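You operate a simulated robot arm through the tools that you are given. There is no shell and no other tool. Be economical: measure what you need, move in short steps, check, and stop when the job is done.

You run a simulated two-armed robot. Do the job below in one go: nothing can be reset, and whatever is moved stays where it is left.

## Task
Take the batten and put it on the film on the top of the long processor. Then put the thin loose bolt in the white tray. Then stack the parts carton that says "valves" from the top of the long processor on top of the parts carton labelled "gears". Then take the gear on the top of the long processor and put it away on the top of the grey parts trolley. Then take the long carton and put it on the card sheet on the top of the wheeled processor. Then take the white marker and put it in the yellow bin. Keep to this order.
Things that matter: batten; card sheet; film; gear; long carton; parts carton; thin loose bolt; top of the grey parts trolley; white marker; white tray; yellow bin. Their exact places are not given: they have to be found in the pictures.

The check looks at the end state, three seconds after you hand in, the way a careful person would. Anything else that was tipped, shoved, dropped, spilled or broken makes it a failure. Flat cloth is picked up by pressing the open fingertips on it (5 to 10 N) and closing them slowly along it; thin cloth reads only 2 to 8 mm in the jaws.

## Robot
Two 7-joint arms with fingered hands on one trunk, on a base that drives. Base frame: it is fixed to the floor where the robot stands at the start and does not move with it; the origin is under the middle of the robot, x ahead of it, y to its left, z up; the surface under the hand at the start is at about z = 897. Units: mm, rad, N and s.
The left shoulder is at the start at [200, 135, 895], the right one opposite. Places, roughly: batten (16x3x3 cm) [700, -100, 900]; card sheet (27x20x1 cm) [1200, -100, 900]; film [1000, 2250, 1000]; gear [1000, 2000, 1000]; long carton [1500, 0, 1000]; parts carton [1000, 1750, 1000]; thin loose bolt [750, 1250, 1000]; top of the grey parts trolley [-800, -5700, 800]; white marker (3x3x14 cm) [2200, 200, 1700]; white tray (12x12x5 cm) [1000, 1300, 1100]; yellow bin (17x22x9 cm) [-1100, -1100, 200]. Payload 4 kg a hand.
The tool frame of a hand sits at the grasp point between the pads (the TCP): z along the fingers, y along the line on which they close. The tips reach 25 mm beyond it. The gripper opens to 88 mm. The gripper's body begins 29 mm behind the TCP. The gripper is a hand of 4 fingers: y runs from the thumb to the fingers, the wrist lies at [-13, -106, -174] in the tool frame, and closing takes about 1.5 s.
Orientation is that of the tool frame in the base frame, as a unit quaternion [x, y, z, w]. With the fingers straight down and the wrist toward the robot, the tool's x, y and z point along [0, 1, 0], [1, 0, 0] and [0, 0, -1] of the base frame.

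## Interface
- The arms move only by the tool drive_tool. It takes "left_series", "right_series" or both (then of equal length, played together; a hand with none holds still); each is a list of rows, each an object of numbers (a shift or turn left out is 0, a gripper value left out holds the last): "rx", "ry", "rz": the turn, a rotation vector about the tool's x, y, z in rad; "tx", "ty", "tz": the shift along the tool's x, y, z in mm. In form: [{"rx": .., "ry": .., "rz": .., "tx": .., "ty": .., "tz": ..}, ...]. A call has 1 to 10 rows; each row is the pose to reach, as a shift and turn from the pose commanded when the call began, along the tool's axes at that moment. "left_jaw" and "right_jaw" are, for a hand that has rows, the gripper command, from -1 (shut) to 1 (fully open), values between in proportion, set as the call begins (left out, the last holds). Rows are played at 5 a second. More than 50 mm and 0.15 rad between two rows, or a gripper value outside its range, and nothing of the call is played. A pose out of reach is approached as far as the arm can. The call stops where the force on the tool passes 40 N (or 10 N more than at its start, if that is more) or the arm is blocked; 0.2 s more then pass. The fingers move at their own pace (about 153 mm/s each) and stop on an object; they squeeze with about 32 N. The grip force told is the motor's: it shows also when the fingers shut on nothing. Time passes only in rows, and 0.2 s behind the last, so rows that repeat a pose let the fingers close. The reply holds the time, the measured pose of the TCP, the force on the tool along the base axes, the opening and the grip force, in the units named above and with some noise, with the torque about the TCP (base axes, N m) and any sound that the robot's microphone picked up.
- Cameras (640 x 400 px; columns grow to the right, rows downward): "scene" is now at [138.9, -7.4, 1498]; the picture's right is [-0.07, -1.00, 0.00], its down [-0.60, 0.04, -0.80] and it looks along [0.80, -0.05, -0.60] (base axes); focal length 270 px, centre (320, 200). "left" rides on the left gripper at [-64, -83, -98] in its tool frame; the picture's right is [-0.62, -0.37, 0.69], its down [0.71, -0.63, 0.30] and it looks along [0.32, 0.68, 0.65] (tool axes); focal length 265 px, centre (320, 200). "right" rides on the right gripper at [64, -83, -98] in its tool frame; the picture's right is [-0.62, 0.37, -0.69], its down [-0.71, -0.63, 0.30] and it looks along [-0.32, 0.68, 0.65] (tool axes); focal length 265 px, centre (320, 200).
- camera(camera): a new picture of that camera. No time passes.
- lift_body(by): slides the trunk up (or, below 0, down) by that many mm; the arms and the scene camera ride with it, the base frame stays. It gives what a move gives, with no picture.
- drive_base(legs): drives the robot by 1 to 6 legs, each [ahead, left, turn to the left] in mm, mm and rad, along the robot's own axes; the way and the turn of a leg run together, so that a leg with both is an arc; at most 1500 mm and 3.142 rad a leg. The arms and the cameras ride along, it lands a little off, and it stops where it bumps. It gives what a move gives.
- curl_fingers(index, middle, ring, thumb_bend, thumb_turn, hand): sets how far each is bent, from 0 (flat) to 100 (curled in); at 30 the hand is open as for a grip, at 70 the pads meet at the TCP. One left out holds its place. A second passes; each finger stops where it meets its share of the squeeze, and holds until it gets a number again. A gripper value or a shape takes the hand back. It gives what a move gives, with no picture; readings hold the bend of each and the force on the fingers (four entries, about 0 where the hand has none), thumb and palm. thumb_turn goes from beside the hand (0) to across from the fingers (100), as for a grip.
- grasp_type(shape, hand): the hand has 4 fingers and takes this shape, open, in about a second: jaw (thumb against the fingers, like two jaws); tri (thumb and two fingers); tip (a fingertip pinch); poke (one finger out to press); point (the index stretched); flat (the hand flat); cup (the hand cupped); fist (a fist). The gripper value then closes the fingers along that shape, each until it touches; the sizes above hold for jaw. It gives what a move gives, with no picture.
- turn_head(pan, tilt): turns the head with the scene camera to pan (to the left, within 1.693 rad either way) and tilt (down, from -0.506 to 1.204), counted from straight ahead of the robot. It gives what a move gives.
- measure_at(camera, pixels): for up to 12 pixels [column, row] of the newest picture of that camera ("zoom" is the newest enlarged one), the place [x, y, z] in the base frame of the surface seen there, good to about 3 mm, but the place of the scene camera against the robot may be out by one fixed shift of up to 18 mm in any direction. No time passes.
- inspect(camera, box): a new picture of the part [left, top, right, bottom] of that camera's present view, enlarged. No time passes.
- close_job(): hands the job in; it is judged then, once.

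Work in short steps. Measure before you move; look again where a grasp or a placing could have gone wrong, and mend it. You have 124 turns and 128 pictures in all, those below and enlarged ones among them. Open the grippers and draw the arms clear of the work before you hand the job in, unless the task says otherwise; then end with one line.

The tools are called after "Call:" as a command line: name --argument value ..., lists and objects as JSON in quotes. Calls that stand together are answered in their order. drive_tool: Moves the arms, as the interface text tells. Its arguments: {"type":"object","properties":{"left_series":{"type":"array"},"left_jaw":{"type":"number"},"right_series":{"type":"array"},"right_jaw":{"type":"number"}},"required":[]} The other tools are called the same way: lift_body (by) slides the trunk up or down; grasp_type (shape, hand) gives the hand a shape; curl_fingers (index, middle, ring, thumb_bend, thumb_turn, hand) moves the fingers one by one; drive_base (legs) drives the base; turn_head (pan, tilt) turns the head that bears the scene camera; camera (camera) takes a picture; measure_at (camera, pixels) gives the place of the surface under pixels of a picture; inspect (camera, box) takes an enlarged picture of a part of a camera's view; close_job () hands the job in.

At the start:

```text
clock: 0.0
left_tool_pos: [602.2, 210.0, 1181.0]
left_tcp_rot: [0.707, 0.708, 0.0, 0.0]
left_wrist_force: [-0.2, 0.2, -0.3]
left_torque: [-0.02, -0.02, 0.01]
left_width: 87.5
left_finger_force: 0.0
left_shape: jaw
left_bend: [30.0, 30.0, 30.0, 30.0, 98.0]
left_finger forces: [0.1, 0.0, 0.0, 0.0, 0.0, 0.1]
right_tool_pos: [567.1, -292.5, 1128.1]
right_tcp_rot: [0.708, 0.707, 0.0, 0.001]
right_wrist_force: [-0.2, -0.7, -0.5]
right_torque: [-0.02, -0.03, 0.03]
right_width: 87.5
right_finger_force: 0.0
right_shape: jaw
right_bend: [30.0, 30.0, 30.0, 30.0, 98.0]
right_finger forces: [0.0, 0.0, 0.0, 0.1, 0.1, 0.0]
trunk travel left (down, up): [-500.0, 270.0]
robot x, y, heading: [-0.6, -0.1, -0.004]
head pan, tilt: [-0.066, 0.641]
```

scene: 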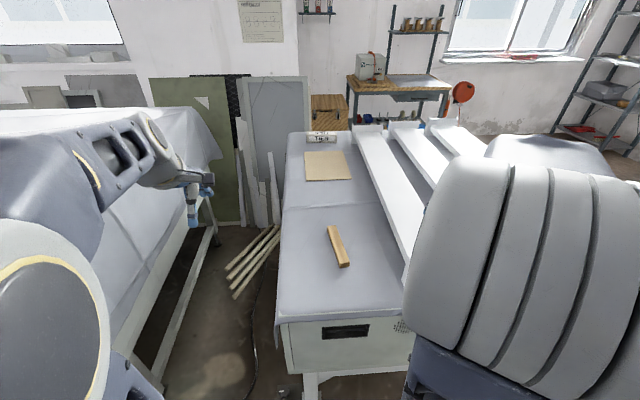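
right: 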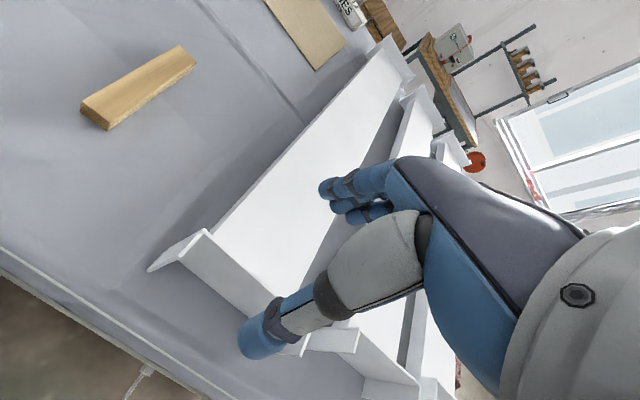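
left: 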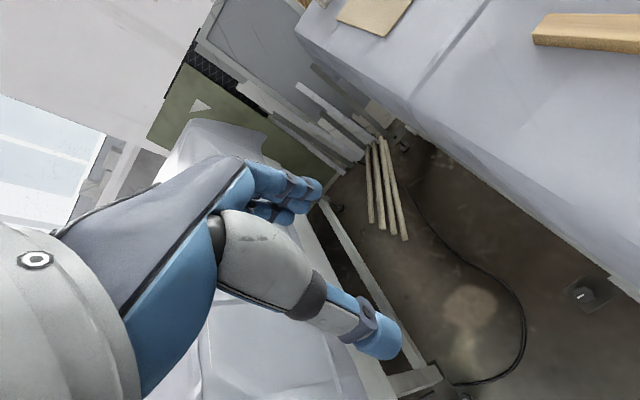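

The batten is seen at about (338,246) in the scene picture and the card sheet at (327,166). I measure them, along with the carton beyond, before moving.

Call:
measure_at --camera "scene" --pixels '[[333, 230], [338, 246], [343, 262], [348, 262], [350, 240], [306, 153], [344, 153], [306, 179], [351, 178], [321, 136], [321, 141], [300, 250]]'

Call:
measure_at --camera "right" --pixels '[[95, 105], [140, 80], [185, 55], [103, 125], [190, 75], [110, 160]]'

Call:
inspect --camera "scene" --box '[260, 60, 480, 200]'

```text
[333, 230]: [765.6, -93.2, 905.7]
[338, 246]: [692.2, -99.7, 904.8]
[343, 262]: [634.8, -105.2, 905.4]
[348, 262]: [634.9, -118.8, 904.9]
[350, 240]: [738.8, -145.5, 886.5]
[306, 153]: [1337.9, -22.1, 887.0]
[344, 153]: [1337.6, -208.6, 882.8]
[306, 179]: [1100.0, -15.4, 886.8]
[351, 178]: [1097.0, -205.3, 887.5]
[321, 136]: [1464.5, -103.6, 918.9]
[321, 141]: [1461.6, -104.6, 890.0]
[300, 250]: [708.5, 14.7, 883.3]
```

```text
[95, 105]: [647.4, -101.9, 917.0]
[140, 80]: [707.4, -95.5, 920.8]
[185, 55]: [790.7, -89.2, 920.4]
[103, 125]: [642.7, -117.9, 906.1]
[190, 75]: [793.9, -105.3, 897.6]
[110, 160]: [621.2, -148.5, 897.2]
```

```text
2.86 times, centred on (370, 130) of scene
```

zoom: 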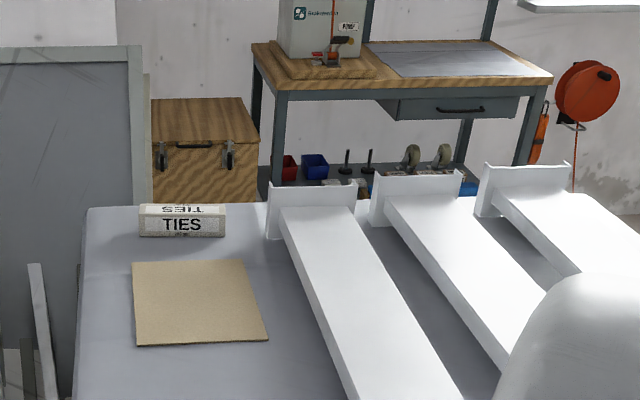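

The right hand's camera gives the batten from (645,-105) to (791,-92), top at 920 (table 897), and the scene camera reads about 13 mm low. I turn the head left to look over the long processor before driving.

Call:
turn_head --pan 1.0 --tilt 0.4

Call:
camera --camera "scene"

Call:
turn_head --pan -0.8 --tilt 0.3

Call:
camera --camera "scene"

Call:
turn_head --pan -0.1 --tilt 0.0

Call:
camera --camera "scene"

```text
clock: 1.3
left_tool_pos: [600.8, 211.2, 1181.4]
left_tcp_rot: [0.707, 0.707, 0.0, 0.0]
left_wrist_force: [-0.4, 0.6, 0.0]
left_torque: [-0.01, -0.01, 0.01]
left_width: 87.6
left_finger_force: 0.0
left_shape: jaw
left_bend: [30.0, 30.0, 30.0, 30.0, 98.0]
left_finger forces: [0.0, 0.0, 0.0, 0.0, 0.0, 0.1]
right_tool_pos: [566.0, -291.5, 1128.4]
right_tcp_rot: [0.707, 0.707, 0.0, 0.0]
right_wrist_force: [0.4, -0.8, -0.4]
right_torque: [0.01, -0.01, 0.0]
right_width: 87.7
right_finger_force: 0.0
right_shape: jaw
right_bend: [30.0, 30.0, 30.0, 30.0, 98.0]
right_finger forces: [0.1, 0.0, 0.1, 0.0, 0.0, 0.0]
trunk travel left (down, up): [-500.0, 270.0]
robot x, y, heading: [-3.1, 0.0, 0.0]
head pan, tilt: [1.0, 0.4]
```

```text
123 pictures are left
```

scene: 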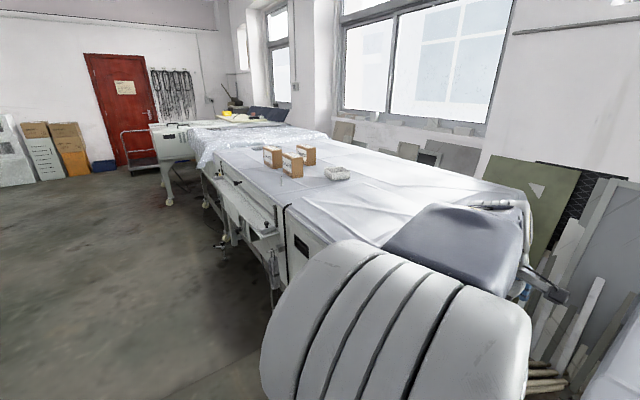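

```text
clock: 3.1
left_tool_pos: [600.9, 211.1, 1179.5]
left_tcp_rot: [0.707, 0.708, 0.0, 0.0]
left_wrist_force: [-0.8, -0.3, -0.8]
left_torque: [0.03, 0.02, 0.02]
left_width: 87.6
left_finger_force: 0.1
left_shape: jaw
left_bend: [30.0, 30.0, 30.0, 30.0, 98.0]
left_finger forces: [0.0, 0.0, 0.1, 0.0, 0.1, 0.1]
right_tool_pos: [566.0, -291.0, 1128.4]
right_tcp_rot: [0.707, 0.707, 0.0, 0.0]
right_wrist_force: [0.6, 0.3, 0.5]
right_torque: [0.01, -0.01, -0.03]
right_width: 87.4
right_finger_force: 0.0
right_shape: jaw
right_bend: [30.0, 30.0, 30.0, 30.0, 98.0]
right_finger forces: [0.0, 0.1, 0.1, 0.0, 0.1, 0.0]
trunk travel left (down, up): [-500.0, 270.0]
robot x, y, heading: [3.4, -0.6, -0.001]
head pan, tilt: [-0.799, 0.3]
```

```text
122 pictures are left
```

scene: 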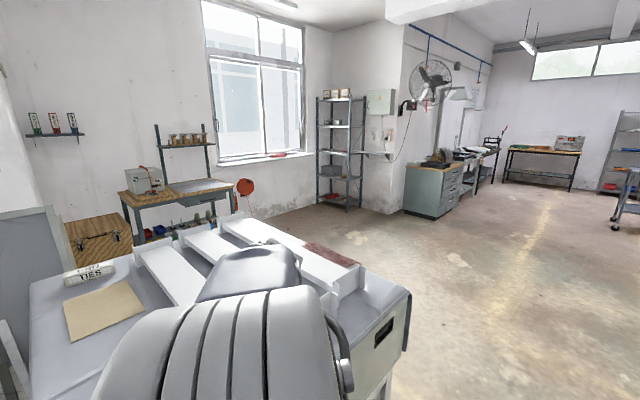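

```text
clock: 4.2
left_tool_pos: [600.5, 210.6, 1181.1]
left_tcp_rot: [0.708, 0.707, 0.0, 0.001]
left_wrist_force: [0.0, 0.4, 0.0]
left_torque: [0.0, 0.02, 0.01]
left_width: 87.5
left_finger_force: 0.1
left_shape: jaw
left_bend: [30.0, 30.0, 30.0, 30.0, 98.0]
left_finger forces: [0.0, 0.0, 0.0, 0.0, 0.0, 0.1]
right_tool_pos: [566.2, -291.5, 1128.6]
right_tcp_rot: [0.707, 0.707, -0.001, 0.0]
right_wrist_force: [0.2, 0.6, 0.3]
right_torque: [-0.01, 0.0, 0.0]
right_width: 87.5
right_finger_force: 0.1
right_shape: jaw
right_bend: [30.0, 30.0, 30.0, 30.0, 98.0]
right_finger forces: [0.0, 0.0, 0.0, 0.1, 0.1, 0.0]
trunk travel left (down, up): [-500.0, 270.0]
robot x, y, heading: [-2.3, 1.4, -0.0]
head pan, tilt: [-0.099, 0.0]
```

```text
121 pictures are left
```

scene: 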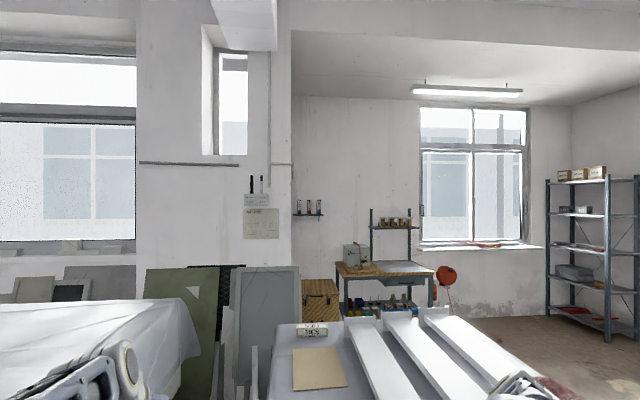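

The batten comes first. I bring the right hand over it at height and turn it about 90° so the jaws close across it.

Call:
drive_tool --right_series '[{"rz": -0.15, "tx": 0, "ty": 15}, {"rz": -0.3, "tx": 20, "ty": 30}, {"rz": -0.45, "tx": 40, "ty": 45}, {"rz": -0.6, "tx": 60, "ty": 60}, {"rz": -0.75, "tx": 85, "ty": 75, "tz": 15}, {"rz": -0.9, "tx": 110, "ty": 90, "tz": 30}, {"rz": -1.05, "tx": 135, "ty": 105, "tz": 45}, {"rz": -1.2, "tx": 160, "ty": 120, "tz": 60}, {"rz": -1.35, "tx": 180, "ty": 135, "tz": 80}, {"rz": -1.5, "tx": 194, "ty": 151, "tz": 100}]' --right_jaw 1

Call:
camera --camera "right"

Call:
inspect --camera "scene" --box '[260, 170, 360, 232]'

Call:
measure_at --camera "scene" --pixels '[[298, 209], [308, 209], [319, 209], [308, 214], [580, 175]]'

```text
clock: 6.4
left_tool_pos: [601.5, 210.9, 1179.9]
left_tcp_rot: [0.707, 0.707, 0.0, 0.0]
left_wrist_force: [-0.8, 0.3, -0.2]
left_torque: [0.0, 0.01, 0.01]
left_width: 87.7
left_finger_force: 0.0
left_shape: jaw
left_bend: [30.0, 30.0, 30.0, 30.0, 98.0]
left_finger forces: [0.0, 0.1, 0.0, 0.0, 0.0, 0.1]
right_tool_pos: [716.5, -96.4, 1028.4]
right_tcp_rot: [0.034, 0.999, 0.0, 0.0]
right_wrist_force: [0.1, -0.6, -0.4]
right_torque: [0.0, -0.04, -0.02]
right_width: 87.5
right_finger_force: 0.1
right_shape: jaw
right_bend: [30.0, 30.0, 30.0, 30.0, 98.0]
right_finger forces: [0.0, 0.0, 0.0, 0.0, 0.0, 0.0]
trunk travel left (down, up): [-500.0, 270.0]
robot x, y, heading: [-0.9, 1.0, -0.001]
head pan, tilt: [-0.099, 0.0]
```

```text
120 pictures are left
```

right: 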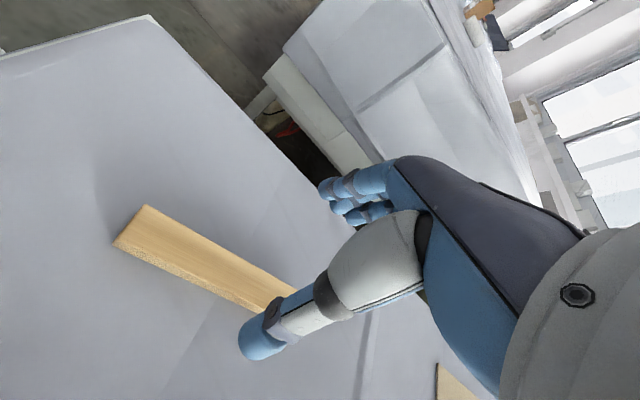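

```text
6.40 times, centred on (310, 201) of scene
```

zoom: 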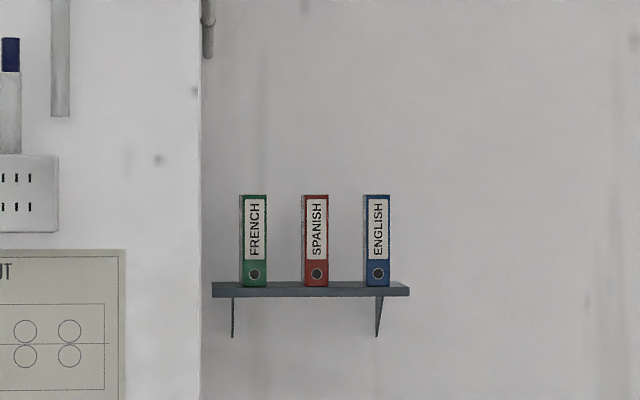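

```text
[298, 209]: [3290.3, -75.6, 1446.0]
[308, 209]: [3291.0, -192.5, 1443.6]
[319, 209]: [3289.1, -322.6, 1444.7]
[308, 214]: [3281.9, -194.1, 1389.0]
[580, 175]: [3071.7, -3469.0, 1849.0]
```

The wall holder at about (255,190) in the scene view holds the markers, to look at later. I measure the batten's near end in the right picture, from (115,245) to (295,290), before descending.

Call:
measure_at --camera "right" --pixels '[[148, 206], [117, 242], [135, 230], [200, 258], [255, 290], [285, 282], [100, 300]]'

```text
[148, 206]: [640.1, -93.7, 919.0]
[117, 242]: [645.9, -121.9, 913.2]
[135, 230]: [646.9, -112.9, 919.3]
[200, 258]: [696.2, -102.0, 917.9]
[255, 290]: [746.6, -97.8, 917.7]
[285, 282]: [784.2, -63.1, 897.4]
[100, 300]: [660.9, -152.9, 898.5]
```

The batten's centre is at about (719,-99), with its axis about 0.1 rad off x. I descend to TCP z≈925 with a small extra turn.

Call:
drive_tool --right_series '[{"rz": -0.08, "tz": 30}, {"rz": -0.16, "tz": 60}, {"rz": -0.16, "tz": 85}, {"rz": -0.16, "tz": 102}]'

Call:
camera --camera "right"

```text
clock: 7.4
left_tool_pos: [600.8, 211.8, 1179.1]
left_tcp_rot: [0.707, 0.707, 0.001, 0.0]
left_wrist_force: [-0.6, -0.5, -0.8]
left_torque: [0.01, -0.04, -0.02]
left_width: 87.4
left_finger_force: 0.0
left_shape: jaw
left_bend: [30.0, 30.0, 30.0, 30.0, 98.0]
left_finger forces: [0.1, 0.0, 0.1, 0.0, 0.0, 0.0]
right_tool_pos: [717.6, -97.8, 926.8]
right_tcp_rot: [-0.045, 0.999, 0.0, 0.0]
right_wrist_force: [0.1, -0.1, -0.9]
right_torque: [0.04, -0.02, 0.01]
right_width: 87.6
right_finger_force: 0.1
right_shape: jaw
right_bend: [30.0, 30.0, 30.0, 30.0, 98.0]
right_finger forces: [0.0, 0.0, 0.0, 0.0, 0.0, 0.0]
trunk travel left (down, up): [-500.0, 270.0]
robot x, y, heading: [2.5, 1.2, -0.004]
head pan, tilt: [-0.099, 0.0]
```

```text
118 pictures are left
```

right: 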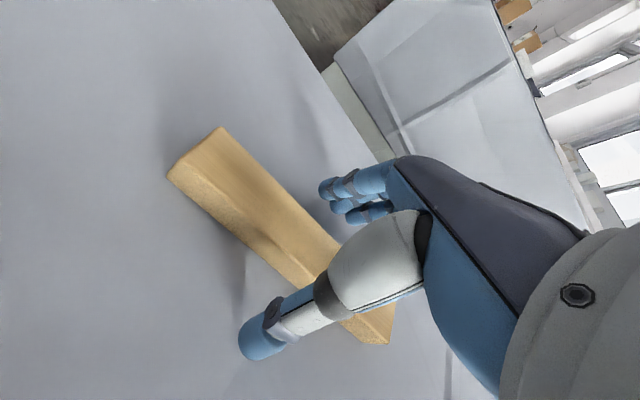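

The batten lies between thumb and fingers, so I close on it.

Call:
drive_tool --right_series '[{"tz": 2}, {"tz": 2}, {"tz": 2}, {"tz": 2}, {"tz": 2}, {"tz": 2}, {"tz": 2}, {"tz": 2}]' --right_jaw -1

Call:
drive_tool --right_series '[{"tz": -15}, {"tz": -45}, {"tz": -90}, {"tz": -130}, {"tz": -175}, {"tz": -200}]'

Call:
camera --camera "right"

```text
clock: 9.2
left_tool_pos: [601.0, 210.5, 1179.4]
left_tcp_rot: [0.707, 0.707, 0.001, 0.0]
left_wrist_force: [0.2, -1.0, 0.1]
left_torque: [-0.01, 0.0, -0.01]
left_width: 87.4
left_finger_force: 0.1
left_shape: jaw
left_bend: [30.0, 30.0, 30.0, 30.0, 98.0]
left_finger forces: [0.0, 0.0, 0.0, 0.0, 0.0, 0.1]
right_tool_pos: [716.7, -97.7, 924.7]
right_tcp_rot: [-0.045, 0.999, 0.0, 0.0]
right_wrist_force: [0.1, 0.2, 0.6]
right_torque: [-0.01, 0.01, 0.01]
right_width: 24.0
right_finger_force: 32.5
right_shape: jaw
right_bend: [74.0, 56.0, 55.0, 74.0, 99.0]
right_finger forces: [17.9, 7.7, 3.8, 0.0, 29.4, 0.1]
trunk travel left (down, up): [-500.0, 270.0]
robot x, y, heading: [-2.5, 0.1, 0.003]
head pan, tilt: [-0.099, 0.0]
```

```text
clock: 10.6
left_tool_pos: [601.8, 211.6, 1180.1]
left_tcp_rot: [0.707, 0.707, 0.0, 0.0]
left_wrist_force: [1.3, 0.6, -0.7]
left_torque: [-0.01, -0.01, 0.02]
left_width: 87.2
left_finger_force: 0.0
left_shape: jaw
left_bend: [30.0, 30.0, 30.0, 30.0, 98.0]
left_finger forces: [0.1, 0.0, 0.0, 0.1, 0.0, 0.0]
right_tool_pos: [718.6, -98.2, 1124.9]
right_tcp_rot: [-0.045, 0.999, 0.001, -0.001]
right_wrist_force: [0.2, 1.1, 0.0]
right_torque: [0.0, 0.0, -0.01]
right_width: 24.1
right_finger_force: 31.6
right_shape: jaw
right_bend: [74.0, 56.0, 56.0, 74.0, 99.0]
right_finger forces: [18.0, 7.7, 3.8, 0.0, 29.5, 0.1]
trunk travel left (down, up): [-500.0, 270.0]
robot x, y, heading: [-0.6, 2.5, -0.002]
head pan, tilt: [-0.099, 0.0]
```

```text
117 pictures are left
```

right: 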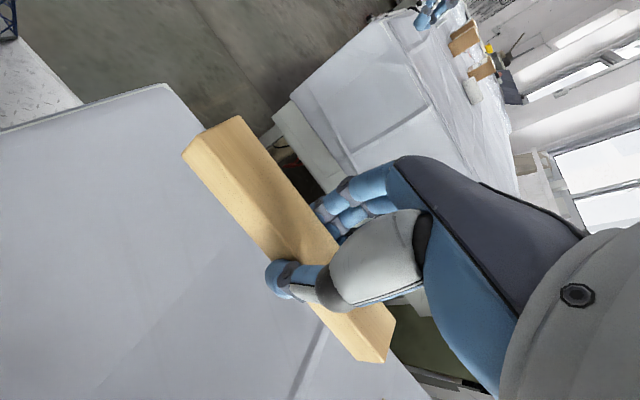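

The batten is held and lifted. I look left and measure the long processor's front edge and objects.

Call:
turn_head --pan 1.1 --tilt 0.45

Call:
camera --camera "scene"

Call:
inspect --camera "scene" --box '[180, 100, 420, 250]'

```text
clock: 12.0
left_tool_pos: [602.1, 210.6, 1180.5]
left_tcp_rot: [0.707, 0.707, 0.001, 0.0]
left_wrist_force: [-0.2, -0.1, -0.1]
left_torque: [0.02, 0.0, -0.01]
left_width: 87.8
left_finger_force: 0.1
left_shape: jaw
left_bend: [30.0, 30.0, 30.0, 30.0, 98.0]
left_finger forces: [0.0, 0.1, 0.0, 0.0, 0.0, 0.0]
right_tool_pos: [718.2, -98.3, 1123.8]
right_tcp_rot: [-0.044, 0.999, 0.0, -0.001]
right_wrist_force: [-0.8, -0.3, -0.6]
right_torque: [0.01, -0.02, 0.01]
right_width: 23.9
right_finger_force: 31.6
right_shape: jaw
right_bend: [74.0, 56.0, 56.0, 74.0, 99.0]
right_finger forces: [18.0, 7.7, 3.8, 0.1, 29.5, 0.0]
trunk travel left (down, up): [-500.0, 270.0]
robot x, y, heading: [0.2, 1.7, -0.0]
head pan, tilt: [1.1, 0.45]
```

```text
116 pictures are left
```

scene: 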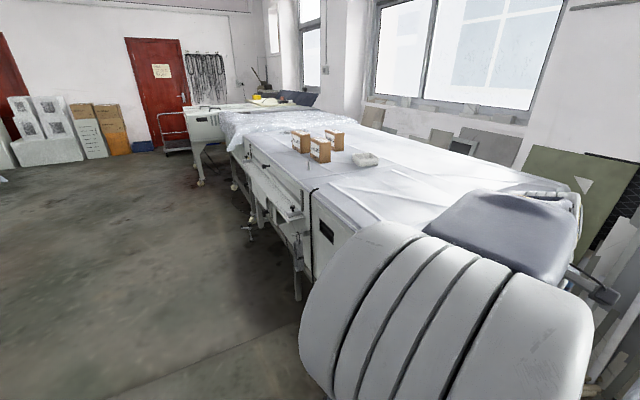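

```text
2.67 times, centred on (300, 175) of scene
```

zoom: 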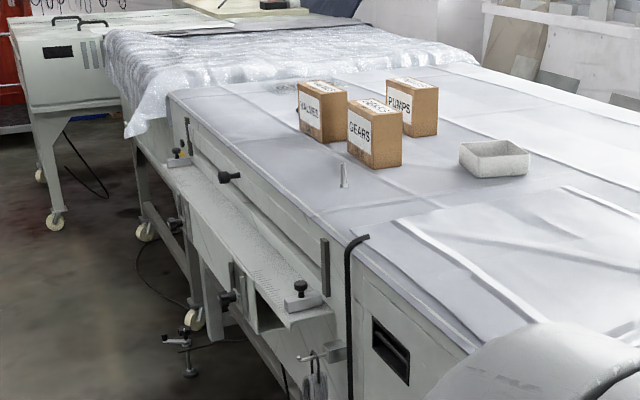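

I see the bubble film at zoom (250,70), the cartons VALVES (320,110), GEARS (372,135) and PUMPS (410,108), the upright bolt (344,178) and the tray (493,158). I measure these and the table edge.

Call:
measure_at --camera "zoom" --pixels '[[130, 110], [180, 75], [380, 40], [290, 88], [320, 95], [370, 112], [410, 88], [344, 185], [493, 165], [175, 93], [365, 238], [180, 165]]'

Call:
measure_at --camera "zoom" --pixels '[[315, 285], [125, 130], [300, 375], [460, 345], [150, 235], [30, 200], [460, 60], [110, 40], [560, 230], [620, 130], [343, 166], [300, 300]]'

```text
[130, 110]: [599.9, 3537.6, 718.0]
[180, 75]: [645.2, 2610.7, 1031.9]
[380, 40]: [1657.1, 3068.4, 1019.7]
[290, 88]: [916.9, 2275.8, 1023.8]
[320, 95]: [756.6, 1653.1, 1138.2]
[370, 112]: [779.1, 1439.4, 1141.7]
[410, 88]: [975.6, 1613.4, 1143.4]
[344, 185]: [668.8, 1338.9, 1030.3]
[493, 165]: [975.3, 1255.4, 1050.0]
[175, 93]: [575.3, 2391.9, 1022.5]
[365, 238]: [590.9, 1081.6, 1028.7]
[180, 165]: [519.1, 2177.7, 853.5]
```

```text
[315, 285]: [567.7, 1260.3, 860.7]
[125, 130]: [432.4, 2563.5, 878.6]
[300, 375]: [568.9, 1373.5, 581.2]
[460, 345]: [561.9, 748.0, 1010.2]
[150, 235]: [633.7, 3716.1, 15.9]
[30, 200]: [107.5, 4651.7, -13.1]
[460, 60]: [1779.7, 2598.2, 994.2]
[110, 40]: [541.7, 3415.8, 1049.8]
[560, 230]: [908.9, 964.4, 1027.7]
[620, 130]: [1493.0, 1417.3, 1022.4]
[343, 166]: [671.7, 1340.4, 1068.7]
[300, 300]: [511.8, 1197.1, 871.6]
```

The table top is at about z 1040 with its edge at x≈575, a side shelf reaches out to x≈430, and the film starts at y≈2350. I raise the trunk so the hands clear the cartons (about 1156), back off and drive left.

Call:
lift_body --by 150

Call:
drive_base --legs '[[-150, 0, 0], [0, 1300, 0], [0, 1200, 0]]'

Call:
turn_head --pan 0.0 --tilt 0.65

Call:
camera --camera "scene"

Call:
camera --camera "right"

```text
clock: 13.7
left_tool_pos: [600.3, 211.6, 1330.1]
left_tcp_rot: [0.707, 0.707, 0.0, 0.0]
left_wrist_force: [-0.1, 0.4, -0.3]
left_torque: [-0.01, -0.01, 0.01]
left_width: 87.8
left_finger_force: 0.2
left_shape: jaw
left_bend: [30.0, 30.0, 30.0, 30.0, 98.0]
left_finger forces: [0.1, 0.0, 0.1, 0.0, 0.1, 0.0]
right_tool_pos: [718.3, -98.9, 1274.0]
right_tcp_rot: [-0.044, 0.999, 0.0, 0.0]
right_wrist_force: [0.2, -0.5, 0.1]
right_torque: [-0.01, -0.03, 0.02]
right_width: 23.9
right_finger_force: 32.0
right_shape: jaw
right_bend: [74.0, 56.0, 56.0, 74.0, 99.0]
right_finger forces: [18.1, 7.7, 3.8, 0.1, 29.6, 0.0]
trunk travel left (down, up): [-650.0, 120.0]
robot x, y, heading: [-2.7, 3.3, 0.003]
head pan, tilt: [1.1, 0.45]
```

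```text
clock: 27.0
left_tool_pos: [467.5, 2740.2, 1329.3]
left_tcp_rot: [0.707, 0.707, 0.001, 0.0]
left_wrist_force: [0.0, -0.4, 0.1]
left_torque: [0.05, -0.02, 0.01]
left_width: 87.6
left_finger_force: 0.0
left_shape: jaw
left_bend: [30.0, 30.0, 30.0, 30.0, 98.0]
left_finger forces: [0.0, 0.0, 0.0, 0.1, 0.0, 0.0]
right_tool_pos: [583.0, 2430.9, 1274.6]
right_tcp_rot: [-0.046, 0.999, 0.001, 0.0]
right_wrist_force: [0.3, -0.4, -0.4]
right_torque: [0.0, 0.02, 0.0]
right_width: 24.3
right_finger_force: 32.3
right_shape: jaw
right_bend: [74.0, 56.0, 56.0, 74.0, 99.0]
right_finger forces: [18.1, 7.7, 3.8, 0.1, 29.6, 0.0]
trunk travel left (down, up): [-650.0, 120.0]
robot x, y, heading: [-134.5, 2524.5, 0.002]
head pan, tilt: [1.1, 0.45]
```

```text
clock: 28.4
left_tool_pos: [466.5, 2740.9, 1329.6]
left_tcp_rot: [0.707, 0.708, 0.0, -0.001]
left_wrist_force: [0.1, 0.2, -0.8]
left_torque: [0.02, -0.01, 0.0]
left_width: 87.5
left_finger_force: 0.0
left_shape: jaw
left_bend: [30.0, 30.0, 30.0, 30.0, 98.0]
left_finger forces: [0.0, 0.0, 0.0, 0.1, 0.1, 0.1]
right_tool_pos: [584.7, 2430.6, 1274.3]
right_tcp_rot: [-0.046, 0.999, 0.0, 0.0]
right_wrist_force: [0.7, 0.1, -0.6]
right_torque: [0.03, -0.02, -0.01]
right_width: 23.9
right_finger_force: 32.1
right_shape: jaw
right_bend: [74.0, 56.0, 56.0, 74.0, 99.0]
right_finger forces: [18.1, 7.7, 3.8, 0.0, 29.4, 0.0]
trunk travel left (down, up): [-650.0, 120.0]
robot x, y, heading: [-137.7, 2528.3, 0.001]
head pan, tilt: [0.0, 0.649]
```

```text
114 pictures are left
```

scene: 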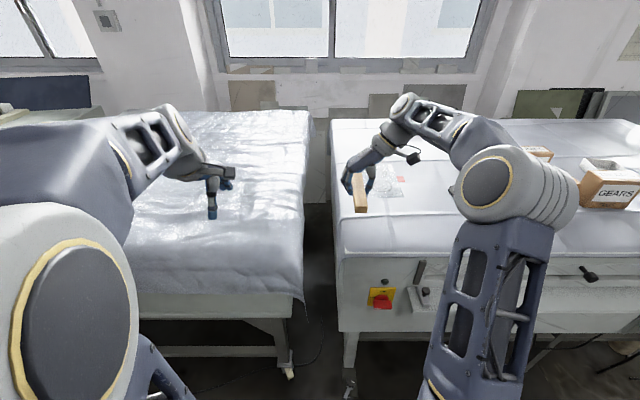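

```text
113 pictures are left
```

right: 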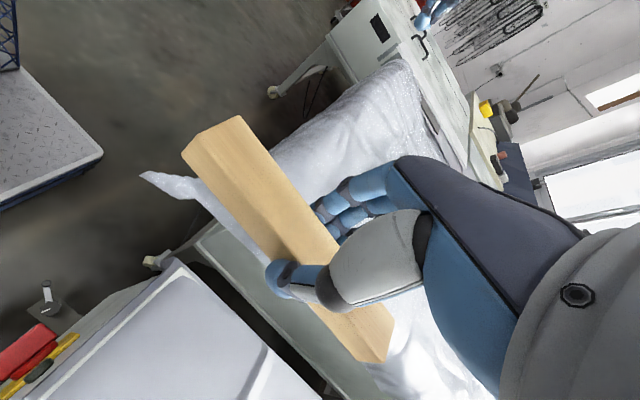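

The draped machine on the left is a different one: the gap at column ~320 ends the long processor. A transparent patch at (392,180), near the hand, is likely the film, so I enlarge it.

Call:
inspect --camera "scene" --box '[330, 120, 490, 220]'

Call:
measure_at --camera "zoom" --pixels '[[215, 185], [280, 230], [205, 290], [290, 300], [180, 300], [20, 330]]'

```text
4.00 times, centred on (410, 170) of scene
```

zoom: 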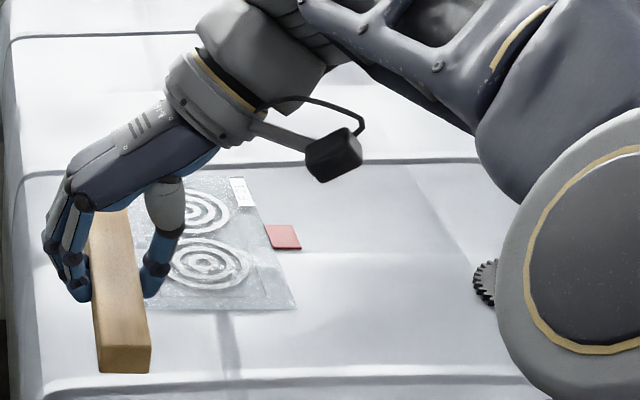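

```text
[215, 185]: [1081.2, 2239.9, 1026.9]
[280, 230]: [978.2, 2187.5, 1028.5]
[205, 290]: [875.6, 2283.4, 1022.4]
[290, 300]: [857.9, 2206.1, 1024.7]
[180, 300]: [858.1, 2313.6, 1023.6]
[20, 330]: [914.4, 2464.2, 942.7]
```

The film with coil patterns lies on the long processor at about x 858–1080, y 2200–2330, with a red card right of it and the gear at zoom (485,283). I measure the front obstacles to see how near I can drive.

Call:
measure_at --camera "scene" --pixels '[[382, 298], [360, 320], [425, 295], [550, 300], [586, 272], [303, 298], [290, 372], [350, 385], [220, 300], [600, 350], [395, 325], [440, 260]]'

Call:
turn_head --pan 0.0 --tilt 1.2

Call:
camera --camera "scene"

```text
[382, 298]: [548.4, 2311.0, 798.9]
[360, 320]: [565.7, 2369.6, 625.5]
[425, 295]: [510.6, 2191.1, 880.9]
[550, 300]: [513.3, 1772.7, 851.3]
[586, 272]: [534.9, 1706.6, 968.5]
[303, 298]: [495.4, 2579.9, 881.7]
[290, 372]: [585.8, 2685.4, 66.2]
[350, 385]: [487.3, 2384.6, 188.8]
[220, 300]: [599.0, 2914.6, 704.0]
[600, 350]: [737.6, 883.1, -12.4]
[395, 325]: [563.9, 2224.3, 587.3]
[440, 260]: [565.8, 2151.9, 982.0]
```

```text
clock: 29.3
left_tool_pos: [467.9, 2740.4, 1330.4]
left_tcp_rot: [0.706, 0.708, 0.0, 0.0]
left_wrist_force: [-0.2, -1.1, -0.5]
left_torque: [-0.01, -0.01, 0.02]
left_width: 87.8
left_finger_force: 0.0
left_shape: jaw
left_bend: [30.0, 30.0, 30.0, 30.0, 98.0]
left_finger forces: [0.0, 0.0, 0.0, 0.1, 0.0, 0.0]
right_tool_pos: [583.6, 2430.9, 1274.4]
right_tcp_rot: [-0.047, 0.999, 0.001, 0.0]
right_wrist_force: [-0.7, -1.4, -0.8]
right_torque: [0.01, -0.04, 0.01]
right_width: 23.8
right_finger_force: 32.2
right_shape: jaw
right_bend: [74.0, 56.0, 56.0, 74.0, 99.0]
right_finger forces: [18.1, 7.7, 3.9, 0.0, 29.6, 0.0]
trunk travel left (down, up): [-650.0, 120.0]
robot x, y, heading: [-133.4, 2524.6, 0.001]
head pan, tilt: [0.0, 1.201]
```

```text
111 pictures are left
```

scene: 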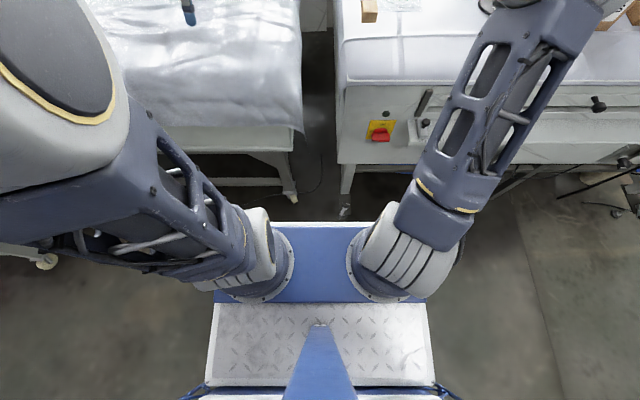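

I measure the base's own front edge for clearance.

Call:
measure_at --camera "scene" --pixels '[[320, 224], [330, 235], [330, 310], [215, 310], [430, 310], [432, 370]]'

```text
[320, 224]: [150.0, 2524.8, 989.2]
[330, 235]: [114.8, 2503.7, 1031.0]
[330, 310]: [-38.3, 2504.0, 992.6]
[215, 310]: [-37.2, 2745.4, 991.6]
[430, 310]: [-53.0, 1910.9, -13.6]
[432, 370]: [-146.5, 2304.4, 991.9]
```

The trunk front is about 285 mm ahead of the axis, so I can drive to x≈100 safely. I do so, then look at the film again.

Call:
drive_base --legs '[[235, -30, 0]]'

Call:
turn_head --pan -0.25 --tilt 0.75

Call:
inspect --camera "scene" --box '[220, 80, 540, 280]'

Call:
camera --camera "right"

```text
clock: 31.1
left_tool_pos: [699.6, 2709.2, 1329.9]
left_tcp_rot: [0.707, 0.708, 0.0, 0.0]
left_wrist_force: [-0.1, -0.6, 0.6]
left_torque: [-0.02, 0.02, 0.0]
left_width: 87.4
left_finger_force: 0.2
left_shape: jaw
left_bend: [30.0, 30.0, 30.0, 30.0, 98.0]
left_finger forces: [0.1, 0.0, 0.1, 0.0, 0.1, 0.1]
right_tool_pos: [816.8, 2400.2, 1274.8]
right_tcp_rot: [-0.045, 0.999, 0.0, 0.0]
right_wrist_force: [0.0, -1.4, -0.1]
right_torque: [0.0, -0.01, 0.0]
right_width: 24.1
right_finger_force: 32.6
right_shape: jaw
right_bend: [74.0, 56.0, 56.0, 74.0, 99.0]
right_finger forces: [18.1, 7.6, 3.8, 0.0, 29.5, 0.0]
trunk travel left (down, up): [-650.0, 120.0]
robot x, y, heading: [99.7, 2499.1, 0.0]
head pan, tilt: [0.0, 1.201]
```

```text
clock: 32.0
left_tool_pos: [700.1, 2711.6, 1330.3]
left_tcp_rot: [0.706, 0.708, 0.0, 0.0]
left_wrist_force: [0.5, 0.2, 0.4]
left_torque: [0.0, -0.03, 0.01]
left_width: 87.6
left_finger_force: 0.1
left_shape: jaw
left_bend: [30.0, 30.0, 30.0, 30.0, 98.0]
left_finger forces: [0.0, 0.0, 0.0, 0.0, 0.0, 0.0]
right_tool_pos: [817.8, 2400.5, 1273.4]
right_tcp_rot: [-0.045, 0.999, 0.0, 0.0]
right_wrist_force: [0.0, 0.4, -1.1]
right_torque: [-0.01, -0.01, -0.03]
right_width: 24.1
right_finger_force: 32.3
right_shape: jaw
right_bend: [74.0, 56.0, 56.0, 74.0, 99.0]
right_finger forces: [18.2, 7.6, 3.8, 0.0, 29.7, 0.1]
trunk travel left (down, up): [-650.0, 120.0]
robot x, y, heading: [100.0, 2497.5, 0.004]
head pan, tilt: [-0.25, 0.75]
```

```text
2.00 times, centred on (380, 180) of scene
```

zoom: 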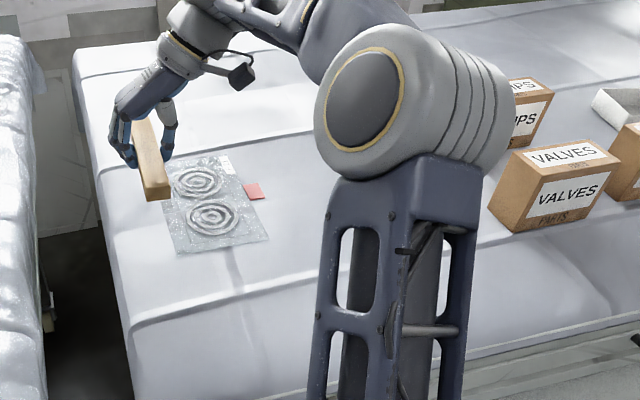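

```text
109 pictures are left
```

right: 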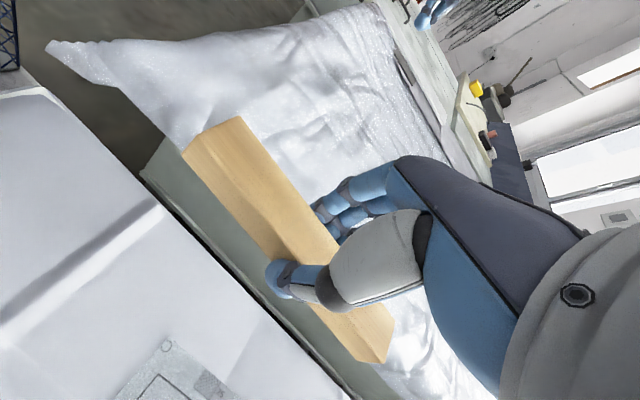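

I measure the film's corners in the zoom: (178,252), (268,239), (228,156), with the far left near (172,160).

Call:
measure_at --camera "zoom" --pixels '[[180, 250], [266, 238], [227, 158], [175, 165], [162, 215], [215, 215], [252, 192], [155, 195]]'

Call:
measure_at --camera "right" --pixels '[[165, 342], [195, 385], [118, 392], [150, 375], [130, 230], [222, 120], [190, 155]]'

```text
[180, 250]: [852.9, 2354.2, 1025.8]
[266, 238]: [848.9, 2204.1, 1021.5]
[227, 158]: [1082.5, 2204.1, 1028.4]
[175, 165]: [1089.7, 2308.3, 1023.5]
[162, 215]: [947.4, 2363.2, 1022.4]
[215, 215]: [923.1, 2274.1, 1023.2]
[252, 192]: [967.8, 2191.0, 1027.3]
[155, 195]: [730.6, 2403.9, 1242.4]
```

```text
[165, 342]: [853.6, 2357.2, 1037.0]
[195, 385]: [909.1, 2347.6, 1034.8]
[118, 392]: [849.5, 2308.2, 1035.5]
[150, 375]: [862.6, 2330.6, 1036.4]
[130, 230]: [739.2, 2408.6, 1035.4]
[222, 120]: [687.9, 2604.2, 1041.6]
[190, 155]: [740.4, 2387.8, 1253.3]
```

The film spans x 850–1085, y 2205–2357, with the surface at 1036. I move the batten over its centre, then partway down.

Call:
drive_tool --right_series '[{"tx": -33, "ty": -33}, {"tx": -65, "ty": -66}, {"tx": -98, "ty": -99}, {"tx": -130, "ty": -132}, {"tx": -130, "ty": -132, "tz": 40}, {"tx": -130, "ty": -132, "tz": 80}, {"tx": -130, "ty": -132, "tz": 120}, {"tx": -130, "ty": -132, "tz": 160}]'

Call:
camera --camera "right"

Call:
inspect --camera "scene" --box '[220, 80, 540, 280]'

```text
clock: 33.8
left_tool_pos: [700.3, 2709.9, 1329.6]
left_tcp_rot: [0.706, 0.708, 0.0, 0.0]
left_wrist_force: [0.2, 0.7, 0.0]
left_torque: [-0.01, -0.05, 0.03]
left_width: 87.7
left_finger_force: 0.0
left_shape: jaw
left_bend: [30.0, 30.0, 30.0, 30.0, 98.0]
left_finger forces: [0.0, 0.0, 0.1, 0.1, 0.1, 0.0]
right_tool_pos: [924.3, 2291.6, 1127.9]
right_tcp_rot: [-0.044, 0.999, 0.0, 0.001]
right_wrist_force: [-0.5, -0.2, 0.4]
right_torque: [0.01, -0.01, -0.01]
right_width: 24.0
right_finger_force: 31.9
right_shape: jaw
right_bend: [74.0, 56.0, 56.0, 74.0, 99.0]
right_finger forces: [18.4, 7.5, 3.8, 0.0, 29.8, 0.0]
right hand out of reach, approached as far as the arm can: row 3, 4, 5, 6, 7, 8
trunk travel left (down, up): [-650.0, 120.0]
robot x, y, heading: [99.5, 2495.9, 0.0]
head pan, tilt: [-0.25, 0.75]
```

```text
108 pictures are left
```

right: 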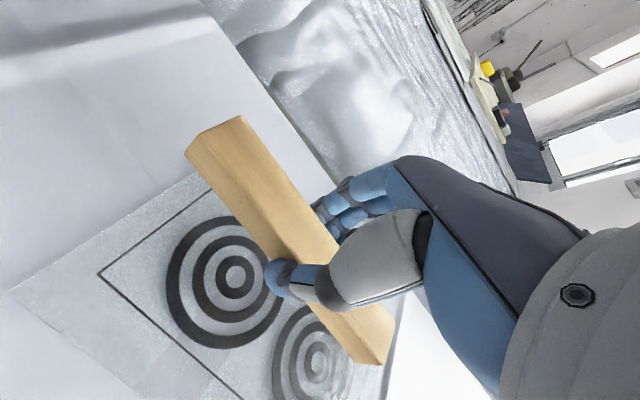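

```text
2.00 times, centred on (380, 180) of scene
```

zoom: 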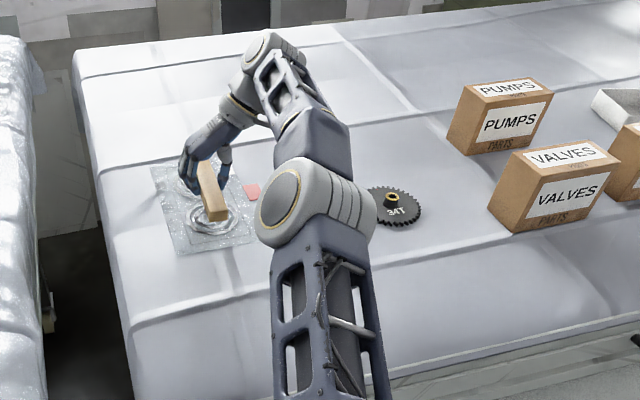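

The arm is at its reach limit at x=924, so I drive the base 45 mm ahead and check the pose.

Call:
drive_base --legs '[[45, 0, 0]]'

Call:
drive_tool --right_series '[{"tz": 1}]'

```text
clock: 34.7
left_tool_pos: [727.5, 2710.5, 1327.7]
left_tcp_rot: [0.707, 0.707, -0.001, -0.002]
left_wrist_force: [0.1, 0.1, 0.2]
left_torque: [0.01, 0.06, 0.02]
left_width: 87.7
left_finger_force: 0.1
left_shape: jaw
left_bend: [30.0, 30.0, 30.0, 30.0, 98.0]
left_finger forces: [0.1, 0.0, 0.1, 0.0, 0.0, 0.1]
right_tool_pos: [951.7, 2292.7, 1125.1]
right_tcp_rot: [-0.044, 0.999, 0.0, -0.001]
right_wrist_force: [0.2, -0.9, 0.3]
right_torque: [0.0, 0.0, 0.01]
right_width: 23.9
right_finger_force: 32.0
right_shape: jaw
right_bend: [74.0, 56.0, 56.0, 74.0, 99.0]
right_finger forces: [18.4, 7.4, 3.8, 0.0, 29.8, 0.0]
trunk travel left (down, up): [-650.0, 120.0]
robot x, y, heading: [127.0, 2499.8, -0.001]
head pan, tilt: [-0.25, 0.75]
stopped in leg 1: the robot was blocked; the commanded pose is now the measured one
```

```text
clock: 35.1
left_tool_pos: [728.3, 2712.1, 1329.0]
left_tcp_rot: [0.708, 0.707, 0.0, 0.0]
left_wrist_force: [0.3, -0.9, 0.2]
left_torque: [0.01, 0.01, 0.03]
left_width: 87.7
left_finger_force: 0.0
left_shape: jaw
left_bend: [30.0, 30.0, 30.0, 30.0, 98.0]
left_finger forces: [0.1, 0.0, 0.0, 0.0, 0.0, 0.0]
right_tool_pos: [952.3, 2294.2, 1125.8]
right_tcp_rot: [-0.045, 0.999, 0.0, 0.0]
right_wrist_force: [0.1, -0.8, -0.8]
right_torque: [0.01, -0.02, 0.03]
right_width: 23.9
right_finger_force: 31.6
right_shape: jaw
right_bend: [74.0, 56.0, 56.0, 74.0, 99.0]
right_finger forces: [18.4, 7.5, 3.9, 0.1, 29.7, 0.1]
trunk travel left (down, up): [-650.0, 120.0]
robot x, y, heading: [128.7, 2497.3, -0.003]
head pan, tilt: [-0.25, 0.75]
```

The base bumped lightly at x≈127 (I'll keep to x≤100), but the batten is now over the film at (952,2294). I lower it by 60 mm.

Call:
drive_tool --right_series '[{"tz": 25}, {"tz": 48}, {"tz": 56}, {"tz": 61}]'

Call:
camera --camera "right"

```text
clock: 36.1
left_tool_pos: [728.4, 2711.1, 1328.7]
left_tcp_rot: [0.707, 0.707, -0.001, -0.001]
left_wrist_force: [0.0, -0.1, 0.3]
left_torque: [0.02, -0.02, 0.0]
left_width: 87.7
left_finger_force: 0.0
left_shape: jaw
left_bend: [30.0, 30.0, 30.0, 30.0, 98.0]
left_finger forces: [0.0, 0.1, 0.1, 0.1, 0.0, 0.0]
right_tool_pos: [953.4, 2293.3, 1065.0]
right_tcp_rot: [-0.045, 0.999, 0.0, 0.001]
right_wrist_force: [-0.7, 0.3, 12.5]
right_torque: [-0.03, 0.04, 0.05]
right_width: 24.6
right_finger_force: 32.0
right_shape: jaw
right_bend: [74.0, 56.0, 56.0, 75.0, 99.0]
right_finger forces: [19.1, 8.6, 4.1, 0.1, 31.6, 0.0]
trunk travel left (down, up): [-650.0, 120.0]
robot x, y, heading: [124.8, 2498.2, 0.002]
head pan, tilt: [-0.25, 0.75]
```

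```text
106 pictures are left
```

right: 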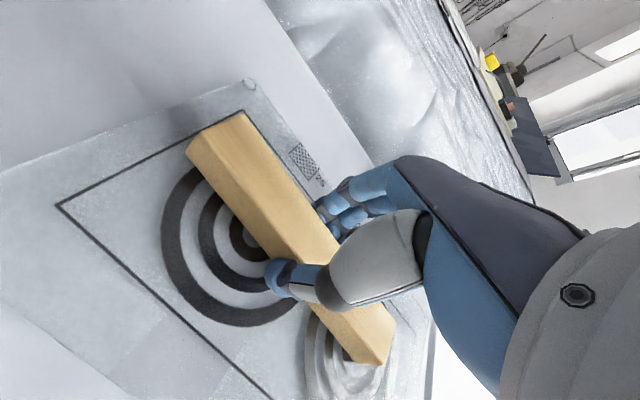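

The upward 12.5 N shows contact, and the batten rests on the film. I open and rise.

Call:
drive_tool --right_series '[{"tz": 0}, {"tz": 0}, {"tz": 0}, {"tz": 0}, {"tz": 0}, {"tz": -25}, {"tz": -60}, {"tz": -110}, {"tz": -160}, {"tz": -205}]' --right_jaw 1

Call:
inspect --camera "scene" --box '[220, 80, 540, 280]'

Call:
camera --camera "right"

```text
clock: 38.3
left_tool_pos: [729.6, 2711.9, 1329.1]
left_tcp_rot: [0.708, 0.707, -0.001, -0.002]
left_wrist_force: [0.8, -0.5, 0.5]
left_torque: [-0.01, -0.03, 0.0]
left_width: 87.8
left_finger_force: 0.1
left_shape: jaw
left_bend: [30.0, 30.0, 30.0, 30.0, 98.0]
left_finger forces: [0.0, 0.1, 0.0, 0.1, 0.0, 0.1]
right_tool_pos: [927.0, 2303.8, 1248.2]
right_tcp_rot: [-0.046, 0.999, 0.0, -0.003]
right_wrist_force: [0.7, 0.8, -0.3]
right_torque: [0.01, 0.0, 0.0]
right_width: 87.8
right_finger_force: 0.1
right_shape: jaw
right_bend: [30.0, 30.0, 30.0, 30.0, 98.0]
right_finger forces: [0.1, 0.0, 0.0, 0.0, 0.1, 0.0]
right hand out of reach, approached as far as the arm can: row 8, 9, 10
trunk travel left (down, up): [-650.0, 120.0]
robot x, y, heading: [124.7, 2503.2, -0.006]
head pan, tilt: [-0.25, 0.75]
```

```text
2.00 times, centred on (380, 180) of scene
```

zoom: 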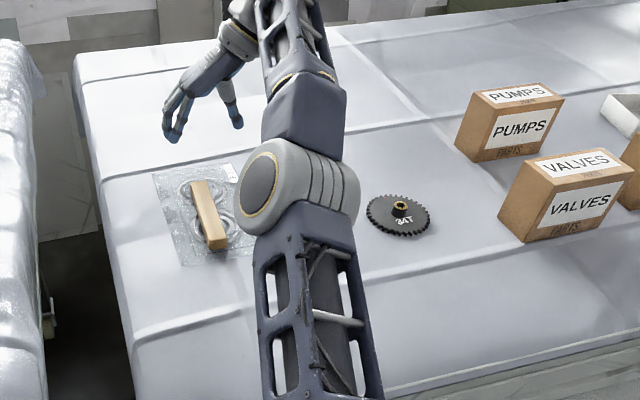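

```text
104 pictures are left
```

right: 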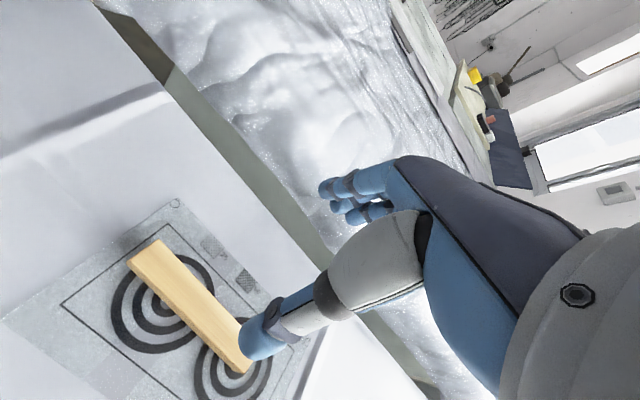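

The batten rests squarely on the film. Now the bolt: I turn the right hand back (wrist toward the robot) and draw it in, then back the base off and drive toward the bolt and tray at y≈1550.

Call:
drive_tool --right_series '[{"rz": 0.15, "tx": 20}, {"rz": 0.3, "tx": 40}, {"rz": 0.45, "tx": 60, "ty": -10}, {"rz": 0.6, "tx": 80, "ty": -20}, {"rz": 0.75, "tx": 100, "ty": -30}, {"rz": 0.9, "tx": 115, "ty": -40}, {"rz": 1.05, "tx": 130, "ty": -50}, {"rz": 1.2, "tx": 145, "ty": -60}, {"rz": 1.35, "tx": 160, "ty": -70}, {"rz": 1.5, "tx": 180, "ty": -80}]'

Call:
drive_base --legs '[[-140, 0, 0], [0, -950, 0]]'

Call:
turn_head --pan -0.3 --tilt 0.75

Call:
camera --camera "scene"

```text
clock: 40.5
left_tool_pos: [727.1, 2711.7, 1328.9]
left_tcp_rot: [0.708, 0.707, 0.0, 0.0]
left_wrist_force: [-0.4, 0.7, 0.0]
left_torque: [0.02, 0.01, -0.04]
left_width: 87.6
left_finger_force: 0.1
left_shape: jaw
left_bend: [30.0, 30.0, 30.0, 30.0, 98.0]
left_finger forces: [0.0, 0.0, 0.0, 0.0, 0.1, 0.0]
right_tool_pos: [939.5, 2100.3, 1361.1]
right_tcp_rot: [0.649, 0.76, -0.002, -0.001]
right_wrist_force: [-0.2, 0.5, -1.1]
right_torque: [0.0, 0.0, 0.0]
right_width: 87.6
right_finger_force: 0.1
right_shape: jaw
right_bend: [30.0, 30.0, 30.0, 30.0, 98.0]
right_finger forces: [0.0, 0.0, 0.0, 0.0, 0.0, 0.1]
right hand out of reach, approached as far as the arm can: row 1, 2, 3, 4, 5, 6, 7, 8, 9, 10
trunk travel left (down, up): [-650.0, 120.0]
robot x, y, heading: [130.2, 2502.4, -0.0]
head pan, tilt: [-0.25, 0.75]
```

```text
clock: 46.4
left_tool_pos: [587.5, 1771.7, 1329.2]
left_tcp_rot: [0.706, 0.708, 0.0, 0.0]
left_wrist_force: [0.5, -0.5, -0.1]
left_torque: [0.01, 0.01, 0.01]
left_width: 87.8
left_finger_force: 0.1
left_shape: jaw
left_bend: [30.0, 30.0, 30.0, 30.0, 98.0]
left_finger forces: [0.1, 0.1, 0.0, 0.0, 0.0, 0.0]
right_tool_pos: [800.6, 1162.7, 1359.4]
right_tcp_rot: [0.647, 0.763, -0.001, -0.002]
right_wrist_force: [1.3, -0.1, -0.5]
right_torque: [-0.04, -0.02, -0.02]
right_width: 87.6
right_finger_force: 0.1
right_shape: jaw
right_bend: [30.0, 30.0, 30.0, 30.0, 98.0]
right_finger forces: [0.1, 0.0, 0.1, 0.0, 0.1, 0.0]
trunk travel left (down, up): [-650.0, 120.0]
robot x, y, heading: [-11.0, 1557.3, 0.003]
head pan, tilt: [-0.25, 0.75]
```

```text
clock: 47.0
left_tool_pos: [587.5, 1771.8, 1329.3]
left_tcp_rot: [0.706, 0.708, -0.001, 0.0]
left_wrist_force: [0.1, 0.0, -0.9]
left_torque: [0.0, 0.01, -0.02]
left_width: 87.8
left_finger_force: 0.0
left_shape: jaw
left_bend: [30.0, 30.0, 30.0, 30.0, 98.0]
left_finger forces: [0.0, 0.0, 0.0, 0.0, 0.1, 0.0]
right_tool_pos: [801.3, 1161.5, 1357.9]
right_tcp_rot: [0.647, 0.763, -0.002, -0.002]
right_wrist_force: [-0.7, 0.1, -0.2]
right_torque: [0.03, 0.02, 0.0]
right_width: 87.7
right_finger_force: 0.0
right_shape: jaw
right_bend: [30.0, 30.0, 30.0, 30.0, 98.0]
right_finger forces: [0.1, 0.0, 0.0, 0.1, 0.0, 0.1]
trunk travel left (down, up): [-650.0, 120.0]
robot x, y, heading: [-13.8, 1562.1, 0.001]
head pan, tilt: [-0.3, 0.75]
```

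```text
103 pictures are left
```

scene: 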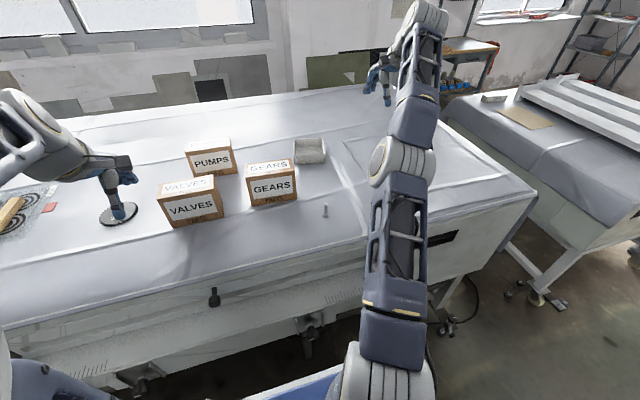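

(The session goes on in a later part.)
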